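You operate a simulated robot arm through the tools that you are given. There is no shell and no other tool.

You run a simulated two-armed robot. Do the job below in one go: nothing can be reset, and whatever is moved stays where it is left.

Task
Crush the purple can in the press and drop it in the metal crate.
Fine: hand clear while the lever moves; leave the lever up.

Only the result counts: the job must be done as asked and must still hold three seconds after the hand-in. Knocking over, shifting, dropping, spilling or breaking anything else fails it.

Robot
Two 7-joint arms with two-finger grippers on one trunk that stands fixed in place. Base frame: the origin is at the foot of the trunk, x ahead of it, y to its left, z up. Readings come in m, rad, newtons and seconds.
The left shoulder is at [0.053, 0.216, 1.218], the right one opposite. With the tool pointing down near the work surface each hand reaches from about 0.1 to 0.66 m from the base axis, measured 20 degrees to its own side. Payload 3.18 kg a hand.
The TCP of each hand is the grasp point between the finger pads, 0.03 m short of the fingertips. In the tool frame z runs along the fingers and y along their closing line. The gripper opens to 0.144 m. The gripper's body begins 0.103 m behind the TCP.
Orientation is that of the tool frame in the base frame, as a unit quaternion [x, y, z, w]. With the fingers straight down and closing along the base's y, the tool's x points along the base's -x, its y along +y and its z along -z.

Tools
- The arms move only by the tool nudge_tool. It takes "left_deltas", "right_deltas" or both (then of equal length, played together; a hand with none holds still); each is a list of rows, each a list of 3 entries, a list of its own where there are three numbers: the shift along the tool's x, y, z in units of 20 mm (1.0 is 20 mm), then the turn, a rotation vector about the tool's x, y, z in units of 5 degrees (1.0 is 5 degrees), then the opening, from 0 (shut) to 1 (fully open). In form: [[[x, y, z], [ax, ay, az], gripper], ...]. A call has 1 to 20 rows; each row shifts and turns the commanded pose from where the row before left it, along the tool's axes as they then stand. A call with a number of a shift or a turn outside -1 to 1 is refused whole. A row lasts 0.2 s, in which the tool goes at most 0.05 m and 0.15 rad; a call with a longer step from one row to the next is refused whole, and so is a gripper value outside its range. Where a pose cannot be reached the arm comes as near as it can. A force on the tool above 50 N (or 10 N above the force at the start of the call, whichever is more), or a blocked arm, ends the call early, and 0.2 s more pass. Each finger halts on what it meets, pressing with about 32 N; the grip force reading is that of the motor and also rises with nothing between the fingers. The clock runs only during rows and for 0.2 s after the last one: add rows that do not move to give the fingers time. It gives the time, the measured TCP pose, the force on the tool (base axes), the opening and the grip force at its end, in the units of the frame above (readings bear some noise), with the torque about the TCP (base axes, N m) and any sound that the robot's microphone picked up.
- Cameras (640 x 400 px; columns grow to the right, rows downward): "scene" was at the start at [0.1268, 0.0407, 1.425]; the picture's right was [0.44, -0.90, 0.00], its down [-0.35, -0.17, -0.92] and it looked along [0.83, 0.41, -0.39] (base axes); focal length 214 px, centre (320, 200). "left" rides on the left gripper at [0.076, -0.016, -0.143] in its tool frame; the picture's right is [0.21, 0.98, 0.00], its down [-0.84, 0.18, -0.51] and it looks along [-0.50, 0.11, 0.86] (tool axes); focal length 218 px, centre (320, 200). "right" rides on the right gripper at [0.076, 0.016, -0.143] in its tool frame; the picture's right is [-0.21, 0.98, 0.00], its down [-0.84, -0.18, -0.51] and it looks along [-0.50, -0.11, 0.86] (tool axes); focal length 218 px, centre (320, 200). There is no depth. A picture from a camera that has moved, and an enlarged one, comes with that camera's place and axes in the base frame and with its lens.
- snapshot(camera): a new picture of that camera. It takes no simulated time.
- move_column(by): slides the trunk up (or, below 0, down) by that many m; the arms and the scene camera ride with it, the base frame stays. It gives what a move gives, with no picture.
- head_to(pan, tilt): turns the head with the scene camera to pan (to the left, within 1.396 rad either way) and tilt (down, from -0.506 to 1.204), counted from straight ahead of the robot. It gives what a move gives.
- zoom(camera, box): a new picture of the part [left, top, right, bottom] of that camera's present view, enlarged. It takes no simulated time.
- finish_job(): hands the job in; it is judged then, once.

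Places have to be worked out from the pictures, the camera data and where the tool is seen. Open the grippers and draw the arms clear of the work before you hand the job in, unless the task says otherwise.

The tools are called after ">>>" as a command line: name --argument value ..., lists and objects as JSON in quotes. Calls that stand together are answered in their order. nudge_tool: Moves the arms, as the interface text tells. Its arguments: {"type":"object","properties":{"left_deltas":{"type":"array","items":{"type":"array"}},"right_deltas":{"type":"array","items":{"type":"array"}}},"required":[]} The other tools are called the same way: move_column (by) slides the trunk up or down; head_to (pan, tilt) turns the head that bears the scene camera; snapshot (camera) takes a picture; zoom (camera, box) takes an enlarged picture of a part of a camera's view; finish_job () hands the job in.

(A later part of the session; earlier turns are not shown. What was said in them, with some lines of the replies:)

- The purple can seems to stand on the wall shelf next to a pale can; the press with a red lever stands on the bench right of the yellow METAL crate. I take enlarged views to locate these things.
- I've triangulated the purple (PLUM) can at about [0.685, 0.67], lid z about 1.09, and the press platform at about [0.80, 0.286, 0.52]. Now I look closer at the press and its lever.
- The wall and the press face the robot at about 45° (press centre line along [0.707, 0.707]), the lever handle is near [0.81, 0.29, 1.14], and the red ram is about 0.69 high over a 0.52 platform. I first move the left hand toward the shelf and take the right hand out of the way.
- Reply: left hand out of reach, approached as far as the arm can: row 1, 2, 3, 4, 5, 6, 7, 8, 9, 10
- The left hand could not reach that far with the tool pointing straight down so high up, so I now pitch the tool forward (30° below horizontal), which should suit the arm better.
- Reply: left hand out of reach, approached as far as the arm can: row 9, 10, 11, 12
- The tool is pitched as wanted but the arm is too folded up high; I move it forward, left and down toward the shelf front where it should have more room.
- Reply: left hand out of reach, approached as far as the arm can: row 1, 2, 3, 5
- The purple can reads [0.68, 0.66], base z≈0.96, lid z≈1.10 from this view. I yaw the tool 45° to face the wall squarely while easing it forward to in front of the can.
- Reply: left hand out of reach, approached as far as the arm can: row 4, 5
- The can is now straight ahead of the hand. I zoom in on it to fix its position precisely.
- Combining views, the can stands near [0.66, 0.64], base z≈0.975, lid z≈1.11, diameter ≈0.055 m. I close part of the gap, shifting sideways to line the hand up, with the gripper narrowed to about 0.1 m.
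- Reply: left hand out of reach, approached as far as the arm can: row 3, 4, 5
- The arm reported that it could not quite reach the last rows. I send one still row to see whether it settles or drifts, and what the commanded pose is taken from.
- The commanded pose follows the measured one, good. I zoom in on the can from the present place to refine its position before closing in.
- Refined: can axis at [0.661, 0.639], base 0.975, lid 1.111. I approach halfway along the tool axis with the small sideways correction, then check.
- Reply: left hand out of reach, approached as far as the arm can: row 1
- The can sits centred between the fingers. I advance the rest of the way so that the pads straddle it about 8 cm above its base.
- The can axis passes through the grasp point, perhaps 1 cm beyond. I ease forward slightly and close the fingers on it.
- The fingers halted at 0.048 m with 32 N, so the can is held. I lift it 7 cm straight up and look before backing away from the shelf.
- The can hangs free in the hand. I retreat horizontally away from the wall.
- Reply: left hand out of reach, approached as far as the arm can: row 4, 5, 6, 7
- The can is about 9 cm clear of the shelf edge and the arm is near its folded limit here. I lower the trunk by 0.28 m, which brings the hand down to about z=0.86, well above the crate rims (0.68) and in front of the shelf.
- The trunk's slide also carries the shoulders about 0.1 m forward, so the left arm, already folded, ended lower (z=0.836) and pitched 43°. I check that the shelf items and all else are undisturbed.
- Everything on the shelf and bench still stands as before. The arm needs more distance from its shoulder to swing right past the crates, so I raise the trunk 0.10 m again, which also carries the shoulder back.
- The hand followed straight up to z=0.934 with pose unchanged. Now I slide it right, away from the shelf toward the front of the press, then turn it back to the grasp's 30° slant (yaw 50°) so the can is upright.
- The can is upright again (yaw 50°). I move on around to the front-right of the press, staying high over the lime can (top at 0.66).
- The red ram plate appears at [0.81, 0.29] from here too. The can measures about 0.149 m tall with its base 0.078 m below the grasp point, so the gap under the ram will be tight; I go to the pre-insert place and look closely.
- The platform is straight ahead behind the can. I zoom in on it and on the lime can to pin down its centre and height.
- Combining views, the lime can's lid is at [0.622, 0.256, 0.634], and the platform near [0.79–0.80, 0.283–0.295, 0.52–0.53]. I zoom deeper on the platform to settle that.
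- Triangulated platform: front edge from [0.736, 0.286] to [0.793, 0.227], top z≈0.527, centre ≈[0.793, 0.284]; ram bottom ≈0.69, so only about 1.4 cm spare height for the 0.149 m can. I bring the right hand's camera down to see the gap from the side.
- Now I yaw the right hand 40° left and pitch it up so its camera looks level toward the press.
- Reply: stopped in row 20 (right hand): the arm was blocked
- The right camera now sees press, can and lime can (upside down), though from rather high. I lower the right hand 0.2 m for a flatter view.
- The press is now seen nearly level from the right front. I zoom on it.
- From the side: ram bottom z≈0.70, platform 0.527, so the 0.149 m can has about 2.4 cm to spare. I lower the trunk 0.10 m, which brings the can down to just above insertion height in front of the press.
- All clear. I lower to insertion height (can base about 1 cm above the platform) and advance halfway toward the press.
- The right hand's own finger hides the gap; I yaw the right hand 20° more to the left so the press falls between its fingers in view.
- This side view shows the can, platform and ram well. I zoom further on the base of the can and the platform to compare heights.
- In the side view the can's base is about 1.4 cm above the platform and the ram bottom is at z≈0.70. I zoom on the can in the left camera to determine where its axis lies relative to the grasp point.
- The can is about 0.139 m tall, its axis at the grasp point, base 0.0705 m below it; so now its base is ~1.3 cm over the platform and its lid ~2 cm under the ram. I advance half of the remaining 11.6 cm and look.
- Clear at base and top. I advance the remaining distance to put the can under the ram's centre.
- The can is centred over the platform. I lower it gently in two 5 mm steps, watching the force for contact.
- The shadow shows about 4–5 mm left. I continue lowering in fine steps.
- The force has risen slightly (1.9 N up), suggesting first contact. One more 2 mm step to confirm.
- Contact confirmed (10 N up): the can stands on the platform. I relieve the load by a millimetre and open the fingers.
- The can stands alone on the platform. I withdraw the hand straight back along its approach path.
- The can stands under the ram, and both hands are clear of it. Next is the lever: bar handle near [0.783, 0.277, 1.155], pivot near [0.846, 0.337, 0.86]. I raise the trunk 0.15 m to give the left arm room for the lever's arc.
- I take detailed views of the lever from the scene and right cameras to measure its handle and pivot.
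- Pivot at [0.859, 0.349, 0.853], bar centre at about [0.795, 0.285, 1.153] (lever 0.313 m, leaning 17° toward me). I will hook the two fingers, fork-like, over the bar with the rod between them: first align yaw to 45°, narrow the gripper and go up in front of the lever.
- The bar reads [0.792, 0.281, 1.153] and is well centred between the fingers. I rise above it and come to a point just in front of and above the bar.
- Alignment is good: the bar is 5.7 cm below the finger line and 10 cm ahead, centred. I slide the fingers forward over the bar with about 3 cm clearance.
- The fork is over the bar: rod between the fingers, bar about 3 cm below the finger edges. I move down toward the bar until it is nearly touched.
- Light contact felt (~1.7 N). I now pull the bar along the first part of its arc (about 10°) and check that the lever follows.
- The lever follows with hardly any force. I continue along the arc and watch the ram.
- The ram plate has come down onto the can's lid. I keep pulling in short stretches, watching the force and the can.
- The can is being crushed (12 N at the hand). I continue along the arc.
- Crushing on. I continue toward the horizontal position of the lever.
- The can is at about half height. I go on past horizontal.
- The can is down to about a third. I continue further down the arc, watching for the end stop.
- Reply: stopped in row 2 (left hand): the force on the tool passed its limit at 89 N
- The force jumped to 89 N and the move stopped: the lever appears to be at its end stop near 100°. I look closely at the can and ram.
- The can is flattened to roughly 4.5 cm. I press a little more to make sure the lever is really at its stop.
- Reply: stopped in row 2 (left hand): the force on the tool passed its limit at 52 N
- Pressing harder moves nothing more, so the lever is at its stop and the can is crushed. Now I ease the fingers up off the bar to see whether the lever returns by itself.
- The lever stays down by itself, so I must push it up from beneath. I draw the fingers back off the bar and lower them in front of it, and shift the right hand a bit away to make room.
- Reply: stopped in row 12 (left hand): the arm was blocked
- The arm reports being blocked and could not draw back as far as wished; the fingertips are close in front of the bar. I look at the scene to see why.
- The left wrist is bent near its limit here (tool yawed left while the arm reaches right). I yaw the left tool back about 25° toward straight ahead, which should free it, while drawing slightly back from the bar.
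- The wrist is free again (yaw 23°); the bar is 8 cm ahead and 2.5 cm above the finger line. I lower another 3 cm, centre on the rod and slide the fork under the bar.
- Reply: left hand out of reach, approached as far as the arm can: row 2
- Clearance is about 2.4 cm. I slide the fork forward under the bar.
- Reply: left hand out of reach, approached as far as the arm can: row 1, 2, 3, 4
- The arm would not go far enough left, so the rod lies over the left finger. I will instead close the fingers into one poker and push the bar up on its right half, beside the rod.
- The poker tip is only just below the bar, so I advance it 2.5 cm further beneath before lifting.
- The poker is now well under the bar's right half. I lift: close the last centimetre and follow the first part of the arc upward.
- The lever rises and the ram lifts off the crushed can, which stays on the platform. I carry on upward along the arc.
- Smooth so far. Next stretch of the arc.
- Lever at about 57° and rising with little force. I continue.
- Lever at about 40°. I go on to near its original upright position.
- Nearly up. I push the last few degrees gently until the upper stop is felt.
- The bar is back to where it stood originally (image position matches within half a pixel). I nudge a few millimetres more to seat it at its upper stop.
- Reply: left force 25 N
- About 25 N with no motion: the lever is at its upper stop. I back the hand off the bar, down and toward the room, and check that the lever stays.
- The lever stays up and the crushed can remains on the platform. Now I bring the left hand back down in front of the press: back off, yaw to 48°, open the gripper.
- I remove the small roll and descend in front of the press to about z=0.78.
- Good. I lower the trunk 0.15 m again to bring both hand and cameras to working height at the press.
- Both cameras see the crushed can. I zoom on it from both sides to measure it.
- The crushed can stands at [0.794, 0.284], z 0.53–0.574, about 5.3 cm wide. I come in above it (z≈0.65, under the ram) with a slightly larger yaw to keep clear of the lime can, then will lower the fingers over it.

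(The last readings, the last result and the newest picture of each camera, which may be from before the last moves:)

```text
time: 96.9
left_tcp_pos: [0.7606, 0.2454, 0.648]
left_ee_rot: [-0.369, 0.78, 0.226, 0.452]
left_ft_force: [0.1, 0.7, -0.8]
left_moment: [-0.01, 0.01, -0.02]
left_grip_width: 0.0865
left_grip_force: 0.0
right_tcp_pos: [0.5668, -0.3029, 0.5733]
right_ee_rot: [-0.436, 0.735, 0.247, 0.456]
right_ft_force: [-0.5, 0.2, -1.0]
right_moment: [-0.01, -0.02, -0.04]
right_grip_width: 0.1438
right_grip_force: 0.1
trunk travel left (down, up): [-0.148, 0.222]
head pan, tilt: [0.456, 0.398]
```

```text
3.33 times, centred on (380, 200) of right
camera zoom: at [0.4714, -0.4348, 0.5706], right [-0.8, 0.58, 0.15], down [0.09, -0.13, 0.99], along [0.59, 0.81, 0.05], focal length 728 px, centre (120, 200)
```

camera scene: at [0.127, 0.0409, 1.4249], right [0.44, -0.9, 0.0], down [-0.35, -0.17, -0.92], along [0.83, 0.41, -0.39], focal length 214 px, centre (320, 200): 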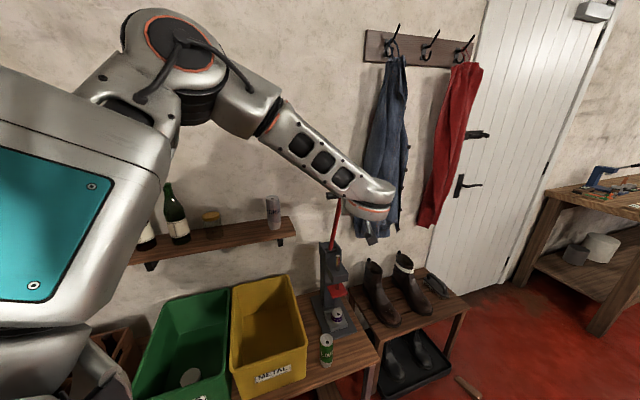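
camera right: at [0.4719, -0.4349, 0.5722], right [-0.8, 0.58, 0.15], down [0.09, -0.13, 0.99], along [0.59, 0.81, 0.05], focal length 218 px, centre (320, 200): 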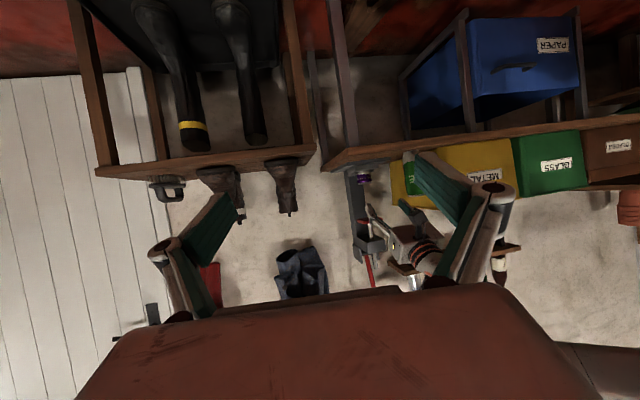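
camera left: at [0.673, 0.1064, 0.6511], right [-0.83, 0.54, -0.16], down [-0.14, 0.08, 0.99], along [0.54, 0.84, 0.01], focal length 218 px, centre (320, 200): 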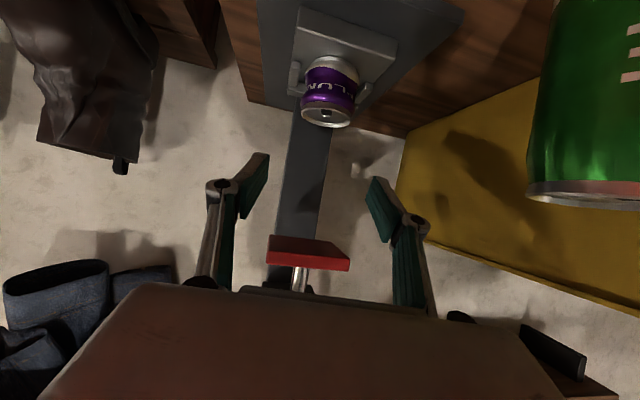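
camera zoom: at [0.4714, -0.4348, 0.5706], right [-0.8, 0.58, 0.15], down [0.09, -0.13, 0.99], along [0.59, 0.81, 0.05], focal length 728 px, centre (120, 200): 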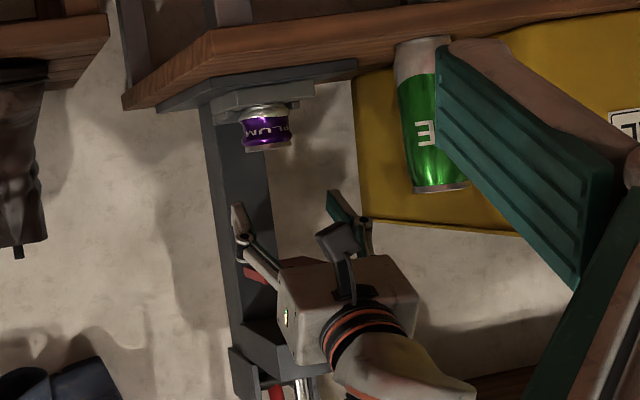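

Centred. I move the last 4 cm forward above the can and start descending over it.

>>> nudge_tool --left_deltas '[[[-0.495, -0.05, 0.88], [0, 0, 0], 0.6], [[-0.495, -0.05, 0.88], [0, 0, 0], 0.6], [[0.689, -0.015, 0.386], [0, 0, 0], 0.6], [[0.689, -0.015, 0.386], [0, 0, 0], 0.6], [[0.689, -0.015, 0.386], [0, 0, 0], 0.6], [[0, 0, 0], [0, 0, 0], 0.6]]'

>>> snapshot --camera "left"

>>> zoom --camera "right" --box '[330, 150, 420, 230]'

```text
time: 98.3
left_tcp_pos: [0.7883, 0.2743, 0.6017]
left_ee_rot: [-0.367, 0.781, 0.224, 0.453]
left_ft_force: [0.4, -0.1, -0.4]
left_moment: [-0.03, -0.02, 0.0]
left_grip_width: 0.0862
left_grip_force: 0.1
right_tcp_pos: [0.5664, -0.3024, 0.5733]
right_ee_rot: [-0.435, 0.736, 0.246, 0.458]
right_ft_force: [-0.1, 1.1, 0.1]
right_moment: [0.01, -0.01, -0.04]
right_grip_width: 0.1441
right_grip_force: 0.0
trunk travel left (down, up): [-0.148, 0.222]
head pan, tilt: [0.456, 0.398]
```

```text
taken
camera left: at [0.7001, 0.1369, 0.6042], right [-0.83, 0.54, -0.16], down [-0.15, 0.08, 0.99], along [0.54, 0.84, 0.01], focal length 218 px, centre (320, 200)
```

left: 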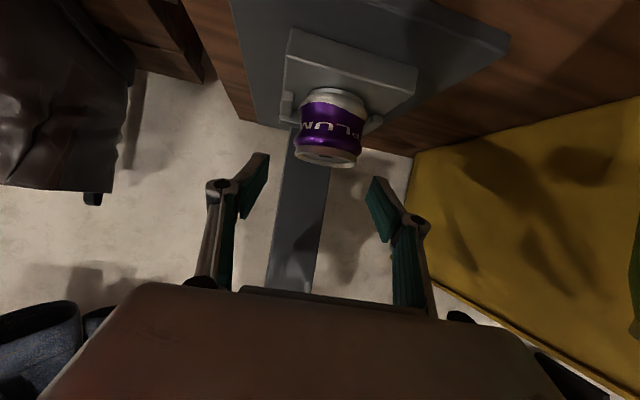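

```text
5.00 times, centred on (375, 190) of right
camera zoom: at [0.4714, -0.4349, 0.5708], right [-0.8, 0.58, 0.15], down [0.09, -0.13, 0.99], along [0.59, 0.81, 0.05], focal length 1091 px, centre (45, 250)
```

zoom: 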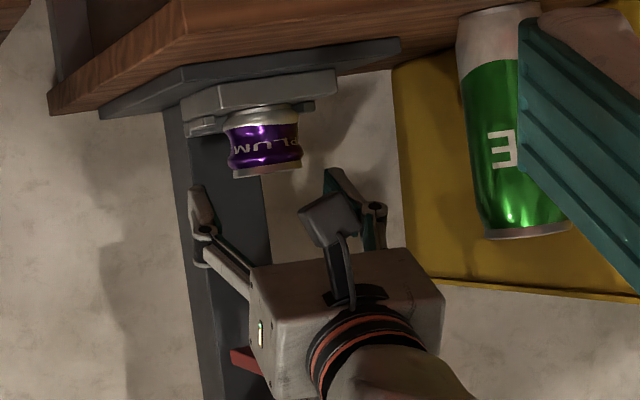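

The can is centred between the fingers. I descend the last 3 cm.

>>> nudge_tool --left_deltas '[[[0.475, -0.01, 0.266], [0, 0, 0], 0.6], [[0.475, -0.01, 0.266], [0, 0, 0], 0.6], [[0.44, 0.05, 0.246], [0, 0, 0], 0.6], [[0, 0, 0], [0, 0, 0], 0.6]]'

>>> zoom --camera "left" --box '[200, 80, 440, 280]'

>>> zoom --camera "right" --box '[335, 155, 405, 215]'

```text
time: 99.3
left_tcp_pos: [0.7872, 0.2753, 0.5692]
left_ee_rot: [-0.368, 0.78, 0.226, 0.453]
left_ft_force: [0.6, -0.1, -0.1]
left_moment: [-0.01, -0.01, -0.01]
left_grip_width: 0.0865
left_grip_force: 0.0
right_tcp_pos: [0.5675, -0.3038, 0.5734]
right_ee_rot: [-0.435, 0.736, 0.246, 0.457]
right_ft_force: [0.9, 0.4, 0.0]
right_moment: [-0.01, -0.04, 0.01]
right_grip_width: 0.1438
right_grip_force: 0.1
trunk travel left (down, up): [-0.148, 0.222]
head pan, tilt: [0.456, 0.398]
```

```text
2.00 times, centred on (320, 180) of left
camera zoom: at [0.699, 0.1368, 0.572], right [-0.83, 0.54, -0.16], down [-0.14, 0.08, 0.99], along [0.54, 0.84, 0.01], focal length 436 px, centre (320, 240)
```

zoom: 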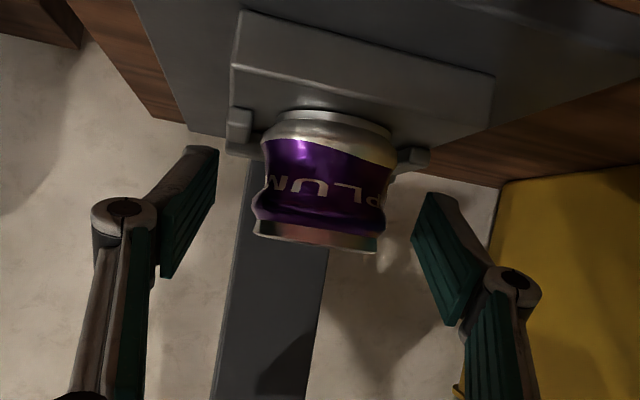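

```text
6.67 times, centred on (370, 185) of right
camera zoom: at [0.4713, -0.4349, 0.5707], right [-0.8, 0.58, 0.15], down [0.09, -0.13, 0.99], along [0.59, 0.81, 0.05], focal length 1455 px, centre (-13, 300)
```

zoom: 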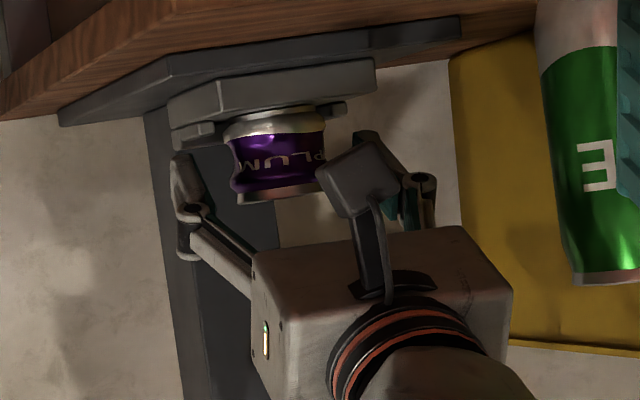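

The fingers straddle the upper half of the crushed can. I close on it.

>>> nudge_tool --left_deltas '[[[0, 0, 0], [0, 0, 0], 0.45], [[0, 0, 0], [0, 0, 0], 0.35], [[0, 0, 0], [0, 0, 0], 0.25], [[0, 0, 0], [0, 0, 0], 0.2], [[0, 0, 0], [0, 0, 0], 0.2]]'

>>> zoom --camera "left" --box '[200, 80, 440, 280]'

>>> zoom --camera "right" --box '[335, 155, 405, 215]'

```text
time: 100.5
left_tcp_pos: [0.7864, 0.2741, 0.5699]
left_ee_rot: [-0.368, 0.78, 0.226, 0.453]
left_ft_force: [-0.3, -0.4, 0.6]
left_moment: [-0.03, -0.02, -0.04]
left_grip_width: 0.0504
left_grip_force: 31.9
right_tcp_pos: [0.5665, -0.3029, 0.5741]
right_ee_rot: [-0.435, 0.735, 0.246, 0.458]
right_ft_force: [0.1, 0.2, -0.4]
right_moment: [-0.01, -0.02, 0.01]
right_grip_width: 0.144
right_grip_force: 0.2
trunk travel left (down, up): [-0.148, 0.222]
head pan, tilt: [0.456, 0.398]
```

```text
2.00 times, centred on (320, 180) of left
camera zoom: at [0.6991, 0.1367, 0.5723], right [-0.83, 0.54, -0.16], down [-0.15, 0.08, 0.99], along [0.54, 0.84, 0.01], focal length 436 px, centre (320, 240)
```

zoom: 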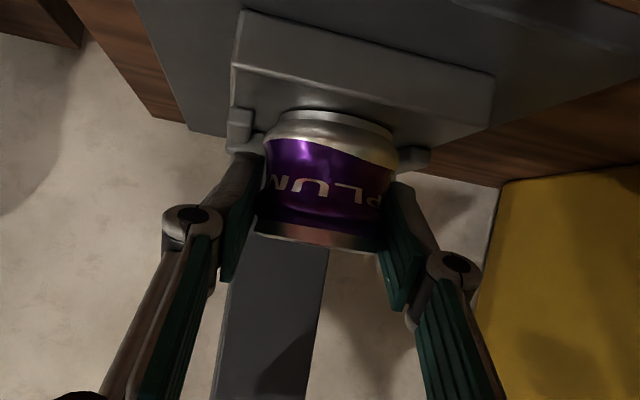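

```text
6.67 times, centred on (370, 185) of right
camera zoom: at [0.4713, -0.4349, 0.5706], right [-0.8, 0.58, 0.15], down [0.09, -0.13, 0.99], along [0.59, 0.81, 0.05], focal length 1455 px, centre (-13, 300)
```

zoom: 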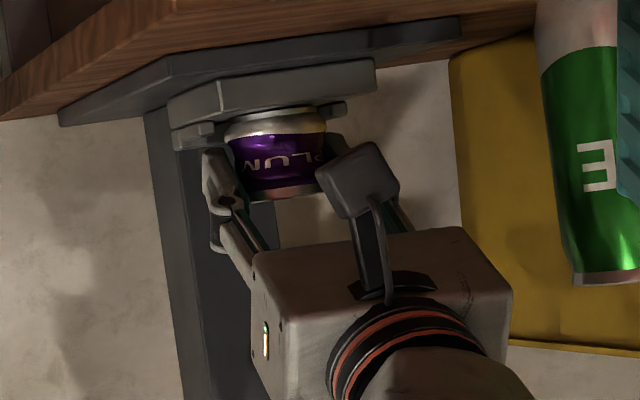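

Held: 0.050 m, 32 N. I lift it 5 cm straight up off the platform.

>>> nudge_tool --left_deltas '[[[-0.5, 0, -0.28], [0, 0, 0], 0.15], [[-0.84, 0, -0.47], [0, 0, 0], 0.15], [[-0.84, 0, -0.47], [0, 0, 0], 0.15], [[0, 0, 0], [0, 0, 0], 0.15]]'

>>> zoom --camera "right" --box '[335, 155, 405, 215]'

```text
time: 101.5
left_tcp_pos: [0.7875, 0.2731, 0.6191]
left_ee_rot: [-0.369, 0.78, 0.226, 0.452]
left_ft_force: [0.3, -0.2, -0.3]
left_moment: [0.0, 0.0, 0.03]
left_grip_width: 0.0502
left_grip_force: 32.1
right_tcp_pos: [0.5659, -0.3044, 0.5718]
right_ee_rot: [-0.435, 0.736, 0.246, 0.456]
right_ft_force: [0.7, -0.1, -0.5]
right_moment: [-0.01, 0.03, -0.03]
right_grip_width: 0.144
right_grip_force: 0.2
trunk travel left (down, up): [-0.148, 0.222]
head pan, tilt: [0.456, 0.398]
```

```text
6.67 times, centred on (370, 185) of right
camera zoom: at [0.4713, -0.4349, 0.5702], right [-0.8, 0.58, 0.15], down [0.09, -0.13, 0.99], along [0.59, 0.81, 0.05], focal length 1455 px, centre (-13, 300)
```

zoom: 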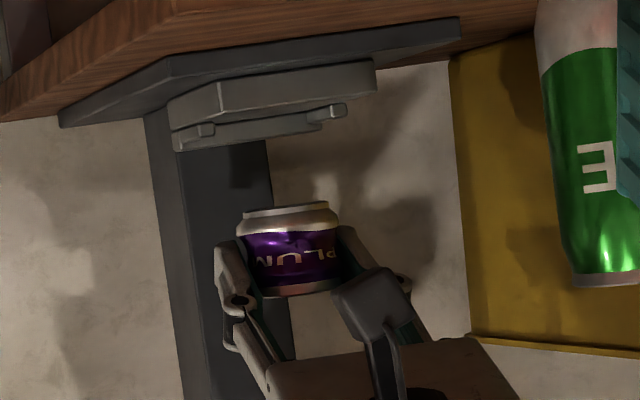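

The crushed can is off the platform and held firmly. I withdraw it straight back out of the press.

>>> nudge_tool --left_deltas '[[[0.489, 0, -0.872], [0, 0, 0], 0.15], [[0.489, 0, -0.872], [0, 0, 0], 0.15], [[0.489, 0, -0.872], [0, 0, 0], 0.15], [[0.489, 0, -0.872], [0, 0, 0], 0.15], [[0.489, 0, -0.872], [0, 0, 0], 0.15], [[0.489, 0, -0.872], [0, 0, 0], 0.15], [[0.489, 0, -0.872], [0, 0, 0], 0.15], [[0, 0, 0], [0, 0, 0], 0.15]]'

>>> snapshot --camera "left"

>>> snapshot --camera "scene"

```text
time: 103.3
left_tcp_pos: [0.7, 0.1645, 0.6194]
left_ee_rot: [-0.369, 0.779, 0.227, 0.453]
left_ft_force: [-0.5, -0.7, -0.5]
left_moment: [0.02, 0.0, -0.01]
left_grip_width: 0.0496
left_grip_force: 32.8
right_tcp_pos: [0.5666, -0.3042, 0.5725]
right_ee_rot: [-0.435, 0.736, 0.246, 0.457]
right_ft_force: [0.2, -0.7, 0.2]
right_moment: [0.0, 0.01, -0.02]
right_grip_width: 0.1442
right_grip_force: 0.0
trunk travel left (down, up): [-0.148, 0.222]
head pan, tilt: [0.456, 0.398]
```

```text
taken
camera left: at [0.6121, 0.0269, 0.6214], right [-0.83, 0.54, -0.16], down [-0.15, 0.08, 0.99], along [0.54, 0.84, 0.01], focal length 218 px, centre (320, 200)
```

left: 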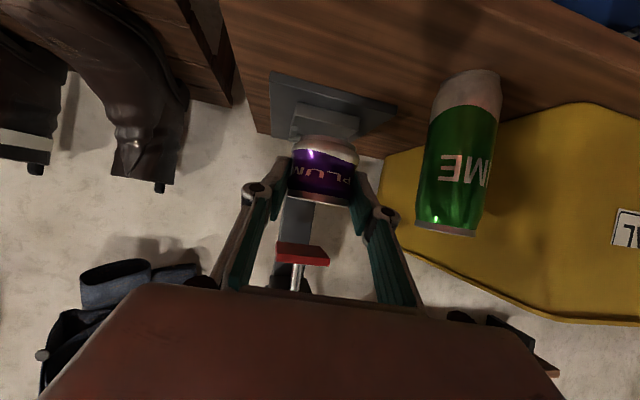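

```text
taken
camera scene: at [0.2283, 0.0406, 1.266], right [0.44, -0.9, 0.0], down [-0.35, -0.17, -0.92], along [0.83, 0.41, -0.39], focal length 214 px, centre (320, 200)
```

scene: 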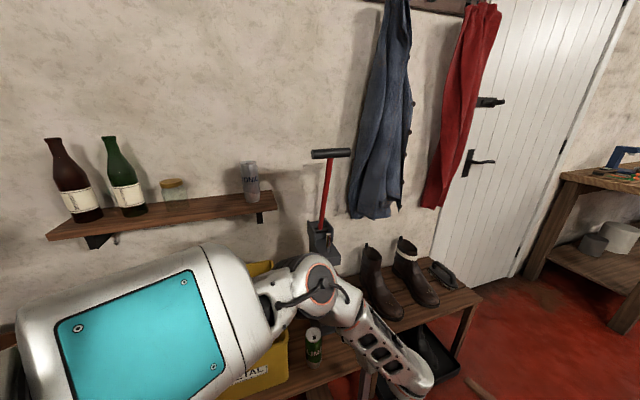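

The can is out of the press, lever up, lime can untouched. I raise the trunk 0.10 m for the swing over to the crate.

>>> move_column --by 0.1

```text
time: 104.7
left_tcp_pos: [0.7003, 0.1651, 0.7184]
left_ee_rot: [-0.367, 0.781, 0.225, 0.452]
left_ft_force: [-0.3, -0.8, -0.6]
left_moment: [0.0, 0.03, 0.0]
left_grip_width: 0.0503
left_grip_force: 32.1
right_tcp_pos: [0.5661, -0.3036, 0.6716]
right_ee_rot: [-0.435, 0.736, 0.247, 0.456]
right_ft_force: [1.3, -0.3, 0.9]
right_moment: [-0.01, 0.01, 0.03]
right_grip_width: 0.1438
right_grip_force: 0.0
trunk travel left (down, up): [-0.248, 0.122]
head pan, tilt: [0.456, 0.398]
```

I go up and left to clear the lime can and then pitch the tool 40° further down, since the can's tilt no longer matters and this suits the arm over the crate.

>>> nudge_tool --left_deltas '[[[-0.78, 0.62, -0.625], [0, 0, 0], 0.15], [[-0.78, 0.62, -0.625], [0, 0, 0], 0.15], [[-0.78, 0.62, -0.625], [0, 0, 0], 0.15], [[-0.78, 0.62, -0.625], [0, 0, 0], 0.15], [[-0.78, 0.62, -0.625], [0, 0, 0], 0.15], [[-0.78, 0.62, -0.625], [0, 0, 0], 0.15], [[-0.78, 0.62, -0.625], [0, 0, 0], 0.15], [[0, 0, 0], [0, 1, 0], 0.15], [[0, 0, 0], [0, 1, 0], 0.15], [[0, 0, 0], [0, 1, 0], 0.15], [[0, 0, 0], [0, 1, 0], 0.15], [[0, 0, 0], [0, 1, 0], 0.15], [[0, 0, 0], [0, 1, 0], 0.15], [[0, 0, 0], [0, 1, 0], 0.15], [[0, 0, 0], [0, 1, 0], 0.15], [[0, 0, 0], [0, 0, 0], 0.15]]'

>>> snapshot --camera "left"

>>> snapshot --camera "scene"

```text
time: 108.1
left_tcp_pos: [0.6198, 0.2015, 0.8583]
left_ee_rot: [-0.423, 0.888, 0.085, 0.158]
left_ft_force: [0.4, -0.4, -0.6]
left_moment: [-0.01, -0.01, -0.02]
left_grip_width: 0.0501
left_grip_force: 31.9
right_tcp_pos: [0.5655, -0.3041, 0.6715]
right_ee_rot: [-0.433, 0.736, 0.245, 0.458]
right_ft_force: [-0.7, -0.5, 0.8]
right_moment: [0.0, -0.05, 0.01]
right_grip_width: 0.144
right_grip_force: 0.1
trunk travel left (down, up): [-0.248, 0.122]
head pan, tilt: [0.456, 0.398]
```

```text
taken
camera left: at [0.5587, 0.0924, 0.9649], right [-0.89, 0.46, -0.06], down [0.25, 0.58, 0.78], along [0.39, 0.67, -0.63], focal length 218 px, centre (320, 200)
```

left: 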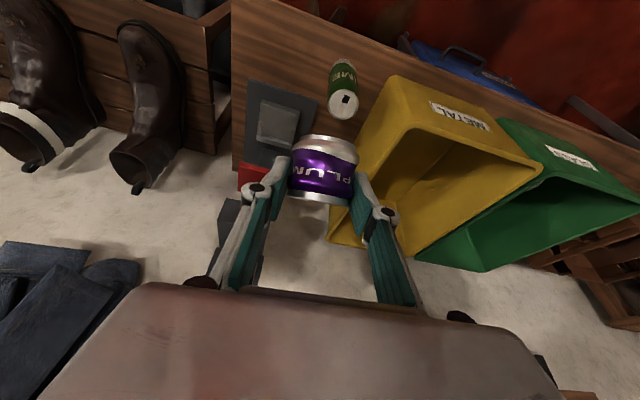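

```text
taken
camera scene: at [0.1454, 0.0406, 1.3735], right [0.44, -0.9, 0.0], down [-0.35, -0.17, -0.92], along [0.83, 0.41, -0.39], focal length 214 px, centre (320, 200)
```

scene: 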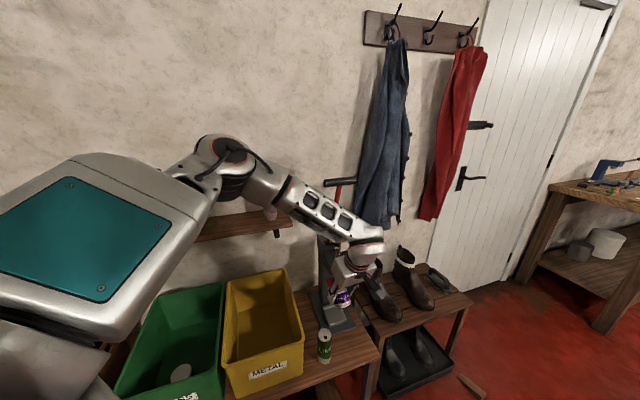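

The crushed can is held securely, and the crate's opening is centred near [0.58, 0.51], rim z≈0.68. I move across to above the crate at z≈0.84.

>>> nudge_tool --left_deltas '[[[-0.81, 0.963, 0.42], [0, 0, 0], 0.15], [[-0.81, 0.963, 0.42], [0, 0, 0], 0.15], [[-0.81, 0.963, 0.42], [0, 0, 0], 0.15], [[-0.81, 0.963, 0.42], [0, 0, 0], 0.15], [[-0.81, 0.963, 0.42], [0, 0, 0], 0.15], [[-0.81, 0.963, 0.42], [0, 0, 0], 0.15], [[-0.81, 0.963, 0.42], [0, 0, 0], 0.15], [[-0.81, 0.963, 0.42], [0, 0, 0], 0.15], [[-0.81, 0.963, 0.42], [0, 0, 0], 0.15], [[-0.81, 0.963, 0.42], [0, 0, 0], 0.15], [[-0.81, 0.963, 0.42], [0, 0, 0], 0.15], [[0, 0, 0], [0, 0, 0], 0.15]]'

>>> snapshot --camera "left"

>>> snapshot --camera "scene"

```text
time: 110.7
left_tcp_pos: [0.5793, 0.4892, 0.8393]
left_ee_rot: [-0.422, 0.888, 0.086, 0.158]
left_ft_force: [1.0, 0.3, 0.1]
left_moment: [0.04, -0.06, 0.01]
left_grip_width: 0.05
left_grip_force: 32.1
right_tcp_pos: [0.5659, -0.3031, 0.6716]
right_ee_rot: [-0.435, 0.735, 0.246, 0.457]
right_ft_force: [-0.6, -0.5, -0.3]
right_moment: [0.05, 0.0, 0.03]
right_grip_width: 0.1442
right_grip_force: 0.1
trunk travel left (down, up): [-0.248, 0.122]
head pan, tilt: [0.456, 0.398]
```

```text
taken
camera left: at [0.5176, 0.3817, 0.945], right [-0.88, 0.46, -0.06], down [0.25, 0.58, 0.78], along [0.39, 0.67, -0.63], focal length 218 px, centre (320, 200)
```

left: 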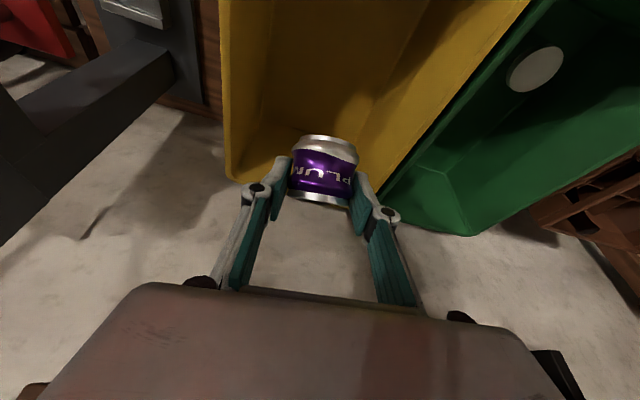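

```text
taken
camera scene: at [0.1454, 0.0406, 1.3735], right [0.44, -0.9, 0.0], down [-0.35, -0.17, -0.92], along [0.83, 0.41, -0.39], focal length 214 px, centre (320, 200)
```

scene: 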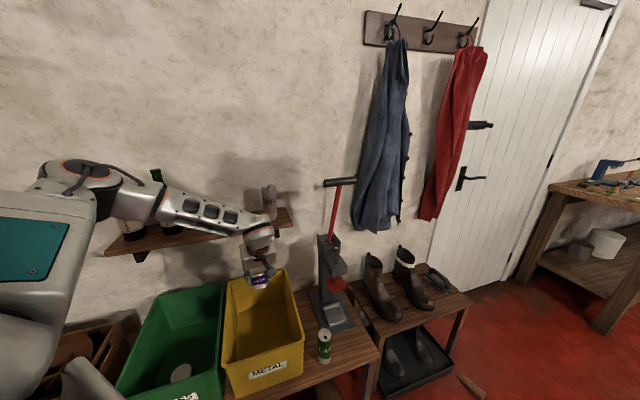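

The hand is over the middle of the yellow crate. I lower it straight down so the can is inside below the rim.

>>> nudge_tool --left_deltas '[[[0.353, -0.017, 0.935], [0, 0, 0], 0.15], [[0.353, -0.017, 0.935], [0, 0, 0], 0.15], [[0.353, -0.017, 0.935], [0, 0, 0], 0.15], [[0.353, -0.017, 0.935], [0, 0, 0], 0.15], [[0.353, -0.017, 0.935], [0, 0, 0], 0.15], [[0.353, -0.017, 0.935], [0, 0, 0], 0.15], [[0.353, -0.017, 0.935], [0, 0, 0], 0.15], [[0, 0, 0], [0, 0, 0], 0.15]]'

>>> snapshot --camera "left"

>>> zoom --camera "scene" --box '[180, 190, 380, 390]'

```text
time: 112.5
left_tcp_pos: [0.5785, 0.4904, 0.6989]
left_ee_rot: [-0.424, 0.888, 0.086, 0.158]
left_ft_force: [-0.5, 0.0, -0.2]
left_moment: [0.01, -0.03, 0.0]
left_grip_width: 0.05
left_grip_force: 32.1
right_tcp_pos: [0.5664, -0.3047, 0.672]
right_ee_rot: [-0.435, 0.736, 0.246, 0.457]
right_ft_force: [-0.7, 0.4, -0.7]
right_moment: [-0.03, 0.0, -0.05]
right_grip_width: 0.1438
right_grip_force: 0.1
trunk travel left (down, up): [-0.248, 0.122]
head pan, tilt: [0.456, 0.398]
```

```text
taken
camera left: at [0.5176, 0.3815, 0.8047], right [-0.89, 0.46, -0.06], down [0.25, 0.58, 0.78], along [0.39, 0.67, -0.63], focal length 218 px, centre (320, 200)
```

left: 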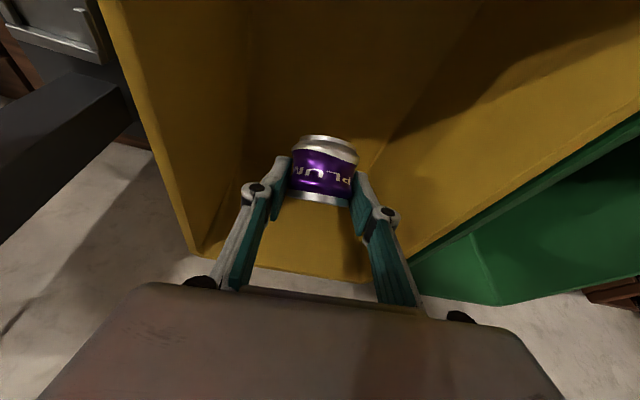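

```text
2.00 times, centred on (280, 290) of scene
camera zoom: at [0.1452, 0.0406, 1.3736], right [0.44, -0.9, 0.0], down [-0.35, -0.17, -0.92], along [0.83, 0.41, -0.39], focal length 429 px, centre (400, 20)
```

zoom: 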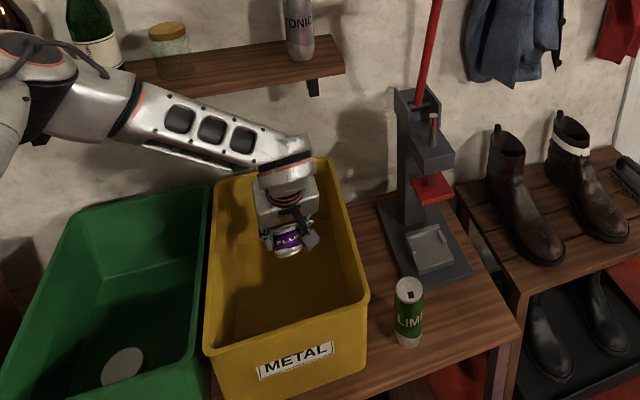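

The can hangs well inside the yellow crate's opening. I lower 5 cm more and then release.

>>> nudge_tool --left_deltas '[[[0.353, -0.017, 0.935], [0, 0, 0], 0.15], [[0.353, -0.017, 0.935], [0, 0, 0], 0.15], [[0.265, -0.013, 0.7], [0, 0, 0], 0.15], [[0, 0, 0], [0, 0, 0], 0.15]]'

>>> snapshot --camera "left"

>>> zoom --camera "scene" --box '[200, 230, 340, 390]'

```text
time: 113.5
left_tcp_pos: [0.5786, 0.4898, 0.6449]
left_ee_rot: [-0.423, 0.888, 0.085, 0.158]
left_ft_force: [-0.4, -0.4, 0.7]
left_moment: [-0.02, -0.01, 0.01]
left_grip_width: 0.0502
left_grip_force: 32.0
right_tcp_pos: [0.5674, -0.3039, 0.6728]
right_ee_rot: [-0.435, 0.736, 0.246, 0.457]
right_ft_force: [0.4, -0.3, -0.1]
right_moment: [-0.01, 0.0, 0.0]
right_grip_width: 0.1441
right_grip_force: 0.1
trunk travel left (down, up): [-0.248, 0.122]
head pan, tilt: [0.456, 0.398]
```

```text
taken
camera left: at [0.5174, 0.3808, 0.75], right [-0.89, 0.46, -0.06], down [0.25, 0.58, 0.78], along [0.39, 0.67, -0.63], focal length 218 px, centre (320, 200)
```

left: 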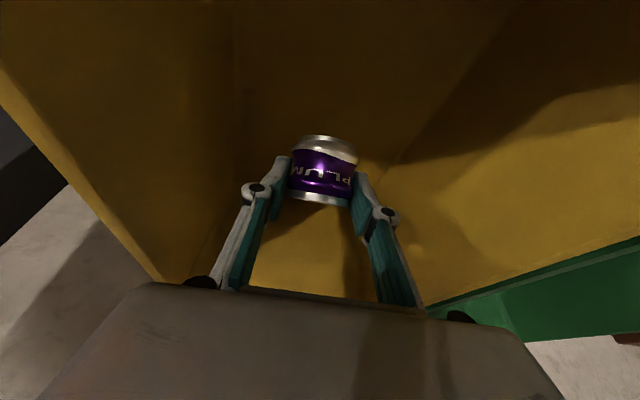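

```text
2.50 times, centred on (270, 310) of scene
camera zoom: at [0.1453, 0.0406, 1.3736], right [0.44, -0.9, 0.0], down [-0.35, -0.17, -0.92], along [0.83, 0.41, -0.39], focal length 536 px, centre (445, -75)
```

zoom: 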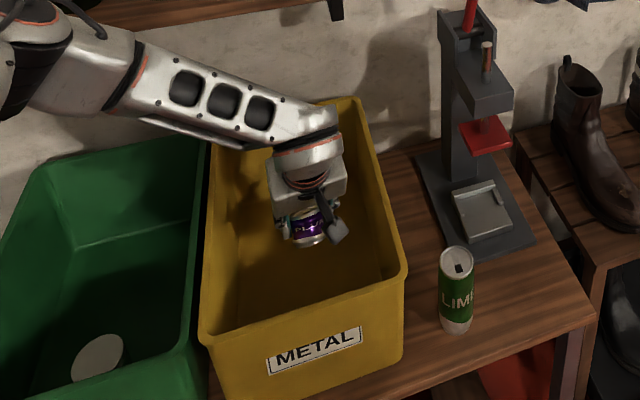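

Everything is clear. I open the fingers to drop the can into the crate.

>>> nudge_tool --left_deltas '[[[0, 0, 0], [0, 0, 0], 0.45], [[0, 0, 0], [0, 0, 0], 0.6], [[0, 0, 0], [0, 0, 0], 0.7], [[0, 0, 0], [0, 0, 0], 0.7], [[0, 0, 0], [0, 0, 0], 0.7]]'

>>> snapshot --camera "left"

>>> zoom --camera "scene" --box '[200, 230, 340, 390]'

```text
time: 114.7
left_tcp_pos: [0.5785, 0.4907, 0.6442]
left_ee_rot: [-0.424, 0.888, 0.085, 0.159]
left_ft_force: [0.2, 0.9, -0.4]
left_moment: [-0.01, -0.02, -0.01]
left_grip_width: 0.1009
left_grip_force: 0.1
right_tcp_pos: [0.5669, -0.3045, 0.6724]
right_ee_rot: [-0.435, 0.735, 0.246, 0.458]
right_ft_force: [-0.1, 0.2, -0.3]
right_moment: [-0.01, 0.01, 0.02]
right_grip_width: 0.1438
right_grip_force: 0.0
trunk travel left (down, up): [-0.248, 0.122]
head pan, tilt: [0.456, 0.398]
```

```text
taken
camera left: at [0.5173, 0.3809, 0.7501], right [-0.89, 0.46, -0.06], down [0.25, 0.58, 0.78], along [0.39, 0.67, -0.63], focal length 218 px, centre (320, 200)
```

left: 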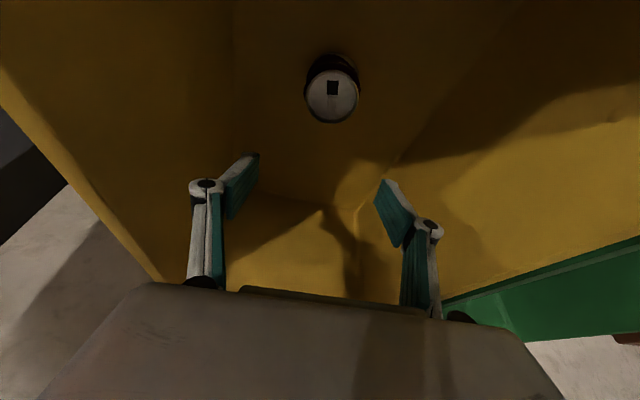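

```text
2.50 times, centred on (270, 310) of scene
camera zoom: at [0.1453, 0.0407, 1.3735], right [0.44, -0.9, 0.0], down [-0.35, -0.17, -0.92], along [0.83, 0.41, -0.39], focal length 536 px, centre (445, -75)
```

zoom: 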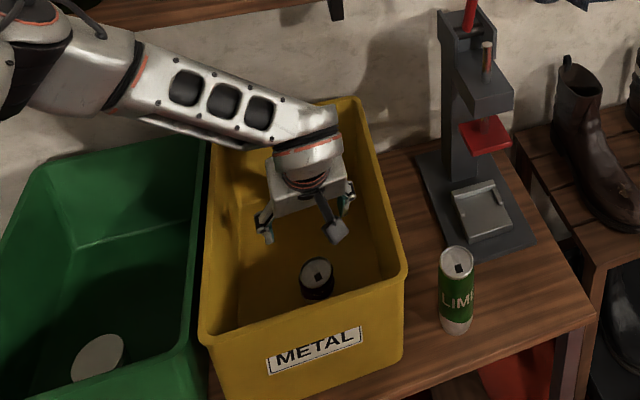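

The crushed can stands on the crate's floor. I lift the hand straight up out of the crate.

>>> nudge_tool --left_deltas '[[[-0.353, 0.017, -0.935], [0, 0, 0], 0.7], [[-0.353, 0.017, -0.935], [0, 0, 0], 0.7], [[-0.353, 0.017, -0.935], [0, 0, 0], 0.7], [[-0.353, 0.017, -0.935], [0, 0, 0], 0.7], [[-0.353, 0.017, -0.935], [0, 0, 0], 0.7], [[-0.353, 0.017, -0.935], [0, 0, 0], 0.7], [[-0.353, 0.017, -0.935], [0, 0, 0], 0.7], [[-0.353, 0.017, -0.935], [0, 0, 0], 0.7], [[-0.353, 0.017, -0.935], [0, 0, 0], 0.7], [[-0.353, 0.017, -0.935], [0, 0, 0], 0.7], [[-0.353, 0.017, -0.935], [0, 0, 0], 0.7], [[0, 0, 0], [0, 0, 0], 0.7]]'

>>> snapshot --camera "scene"

>>> snapshot --camera "left"

```text
time: 117.3
left_tcp_pos: [0.5791, 0.4902, 0.8652]
left_ee_rot: [-0.423, 0.888, 0.085, 0.157]
left_ft_force: [-0.2, -0.8, 0.2]
left_moment: [-0.03, 0.02, 0.0]
left_grip_width: 0.1009
left_grip_force: 0.0
right_tcp_pos: [0.5661, -0.3033, 0.6726]
right_ee_rot: [-0.435, 0.736, 0.245, 0.458]
right_ft_force: [0.2, -0.4, -1.0]
right_moment: [-0.02, 0.02, -0.02]
right_grip_width: 0.1439
right_grip_force: 0.0
trunk travel left (down, up): [-0.248, 0.122]
head pan, tilt: [0.456, 0.398]
```

```text
taken
camera scene: at [0.1454, 0.0408, 1.3735], right [0.44, -0.9, 0.0], down [-0.35, -0.17, -0.92], along [0.83, 0.41, -0.39], focal length 214 px, centre (320, 200)
```

scene: 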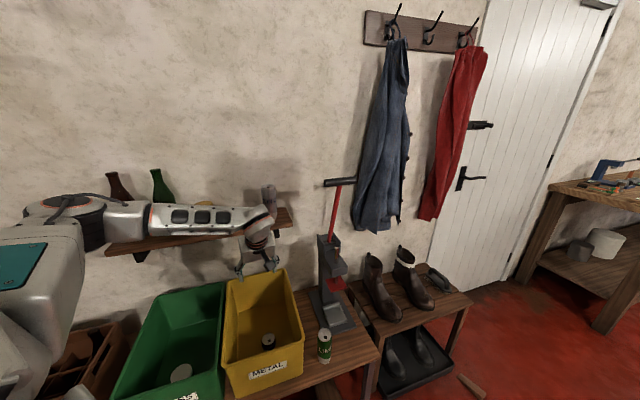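

```text
taken
camera left: at [0.5175, 0.3816, 0.9702], right [-0.89, 0.46, -0.06], down [0.25, 0.58, 0.78], along [0.39, 0.67, -0.63], focal length 218 px, centre (320, 200)
```

left: 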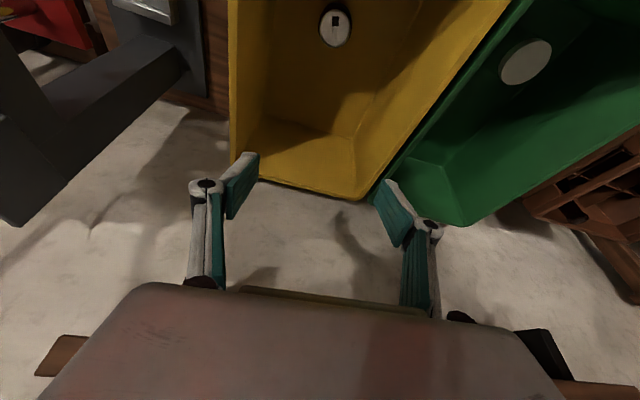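

The can rests in the METAL crate. I draw the left hand back toward the robot and up, away from shelf, crates and press, gripper fully open.

>>> nudge_tool --left_deltas '[[[0.646, -0.551, -0.904], [0, 0, 0], 0.7], [[0.646, -0.551, -0.904], [0, 0, 0], 0.7], [[0.646, -0.551, -0.904], [0, 0, 0], 0.8], [[0.646, -0.551, -0.904], [0, 0, 0], 0.9], [[0.646, -0.551, -0.904], [0, 0, 0], 1], [[0.646, -0.551, -0.904], [0, 0, 0], 1], [[0.646, -0.551, -0.904], [0, 0, 0], 1], [[0, 0, 0], [0, 0, 0], 1]]'

>>> snapshot --camera "scene"

>>> snapshot --camera "right"

```text
time: 119.1
left_tcp_pos: [0.559, 0.3385, 0.9508]
left_ee_rot: [-0.423, 0.888, 0.086, 0.159]
left_ft_force: [0.5, 0.7, 0.3]
left_moment: [-0.01, -0.03, -0.01]
left_grip_width: 0.1437
left_grip_force: 0.1
right_tcp_pos: [0.5664, -0.3025, 0.6721]
right_ee_rot: [-0.435, 0.736, 0.246, 0.457]
right_ft_force: [0.3, 0.5, 0.2]
right_moment: [0.01, 0.01, 0.0]
right_grip_width: 0.1442
right_grip_force: 0.1
trunk travel left (down, up): [-0.248, 0.122]
head pan, tilt: [0.456, 0.398]
```

```text
taken
camera scene: at [0.1454, 0.0409, 1.3735], right [0.44, -0.9, 0.0], down [-0.35, -0.17, -0.92], along [0.83, 0.41, -0.39], focal length 214 px, centre (320, 200)
```

scene: 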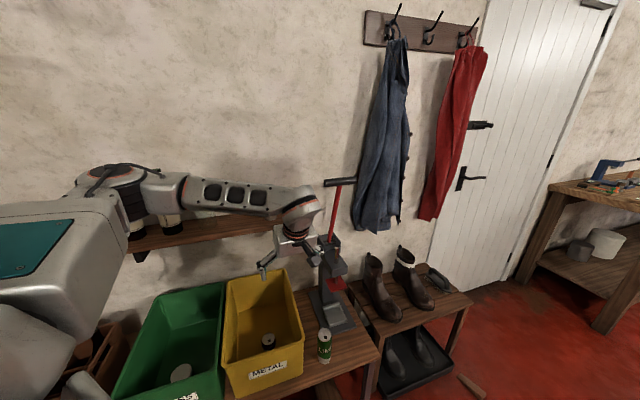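

```text
taken
camera right: at [0.4713, -0.4348, 0.6706], right [-0.8, 0.58, 0.15], down [0.09, -0.13, 0.99], along [0.59, 0.81, 0.05], focal length 218 px, centre (320, 200)
```

right: 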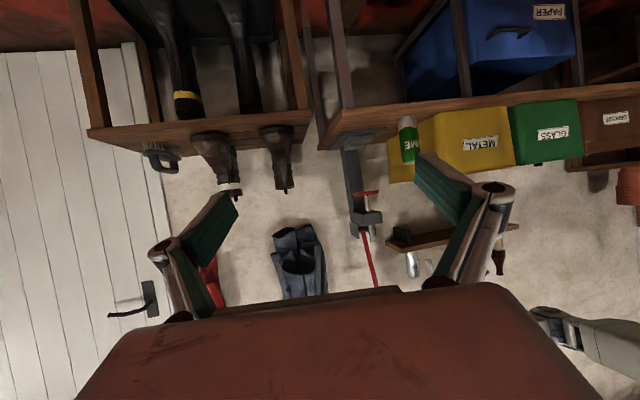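

The lever stands up as at the start and the can is in the crate. I check the shelf items and the crate once more before handing in.

>>> snapshot --camera "left"

>>> zoom --camera "right" --box '[380, 200, 540, 300]'

>>> zoom --camera "scene" --box '[90, 150, 350, 380]'

```text
taken
camera left: at [0.4977, 0.2312, 1.0556], right [-0.89, 0.46, -0.06], down [0.25, 0.58, 0.78], along [0.39, 0.67, -0.63], focal length 218 px, centre (320, 200)
```

left: 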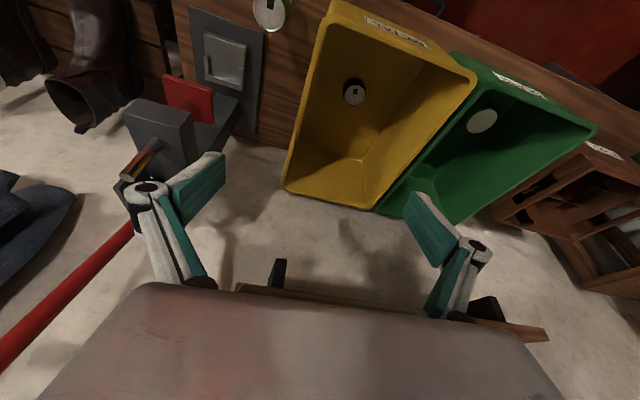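

```text
4.00 times, centred on (460, 250) of right
camera zoom: at [0.4713, -0.4348, 0.6706], right [-0.8, 0.58, 0.15], down [0.09, -0.13, 0.99], along [0.59, 0.81, 0.05], focal length 873 px, centre (-240, 0)
```

zoom: 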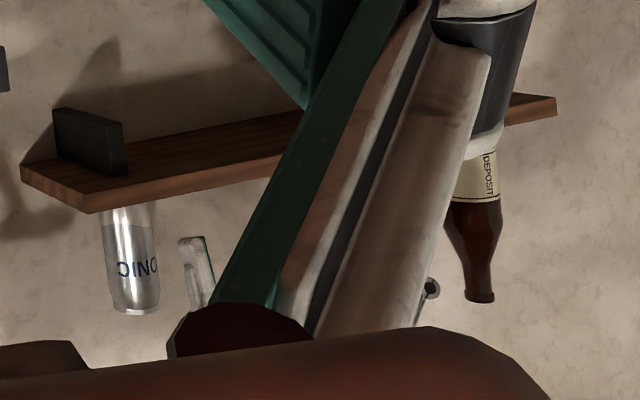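

```text
1.74 times, centred on (220, 265) of scene
camera zoom: at [0.1454, 0.0409, 1.3735], right [0.44, -0.9, 0.0], down [-0.35, -0.17, -0.92], along [0.83, 0.41, -0.39], focal length 373 px, centre (494, 87)
```

zoom: 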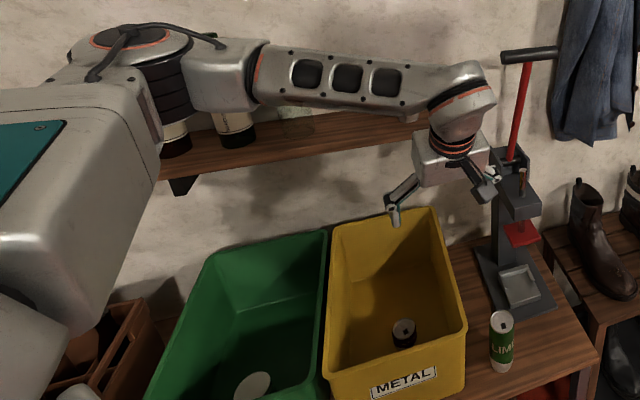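

All objects stand as before. I raise the trunk a little to lift both hands further clear and get an open look at the shelf.

>>> move_column --by 0.1

>>> snapshot --camera "scene"

>>> snapshot --camera "left"

```text
time: 120.4
left_tcp_pos: [0.5609, 0.339, 1.0487]
left_ee_rot: [-0.423, 0.888, 0.086, 0.158]
left_ft_force: [0.1, 0.1, -0.2]
left_moment: [-0.01, 0.01, -0.02]
left_grip_width: 0.1437
left_grip_force: 0.0
right_tcp_pos: [0.5655, -0.3046, 0.7724]
right_ee_rot: [-0.435, 0.736, 0.246, 0.456]
right_ft_force: [-1.0, -0.4, -0.3]
right_moment: [0.02, -0.01, 0.0]
right_grip_width: 0.1438
right_grip_force: 0.1
trunk travel left (down, up): [-0.348, 0.022]
head pan, tilt: [0.456, 0.398]
```

```text
taken
camera scene: at [0.1224, 0.0406, 1.4752], right [0.44, -0.9, 0.0], down [-0.35, -0.17, -0.92], along [0.83, 0.41, -0.39], focal length 214 px, centre (320, 200)
```

scene: 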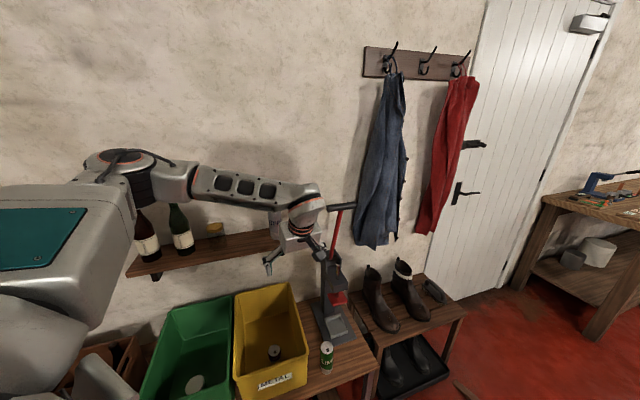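

```text
taken
camera left: at [0.4983, 0.231, 1.1549], right [-0.89, 0.46, -0.06], down [0.25, 0.58, 0.78], along [0.39, 0.67, -0.63], focal length 218 px, centre (320, 200)
```

left: 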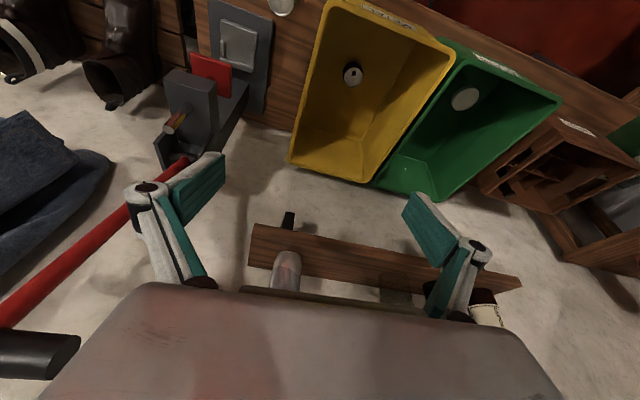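

The crushed purple can is in the METAL crate. The lever is up at its stop, every other item stands where it was, and both grippers are open and clear, so I hand the job in.

>>> finish_job

```text
The job is handed in.
```

I crushed the purple can in the press and dropped it in the yellow METAL crate, where it stands upright on the floor.

- **Crush:** I pulled the lever to its lower stop with one hand; the force jumped there and pressing harder moved nothing. The can went from about 14 cm tall to about 4.5 cm. No hand was near the jaws while the lever moved.
- **Lever:** It did not return by itself, so I pushed it back up to its top stop. It has stayed there since.
- **Everything else:** The last pictures show the lime can, boots, crates and shelf items standing where they were. I saw nothing knocked or shifted.
- **Arms:** Both grippers are open and the hands are clear of the press, crate and shelf.

I handed the job in, but it came back with no verdict, so I can't confirm it was judged done.
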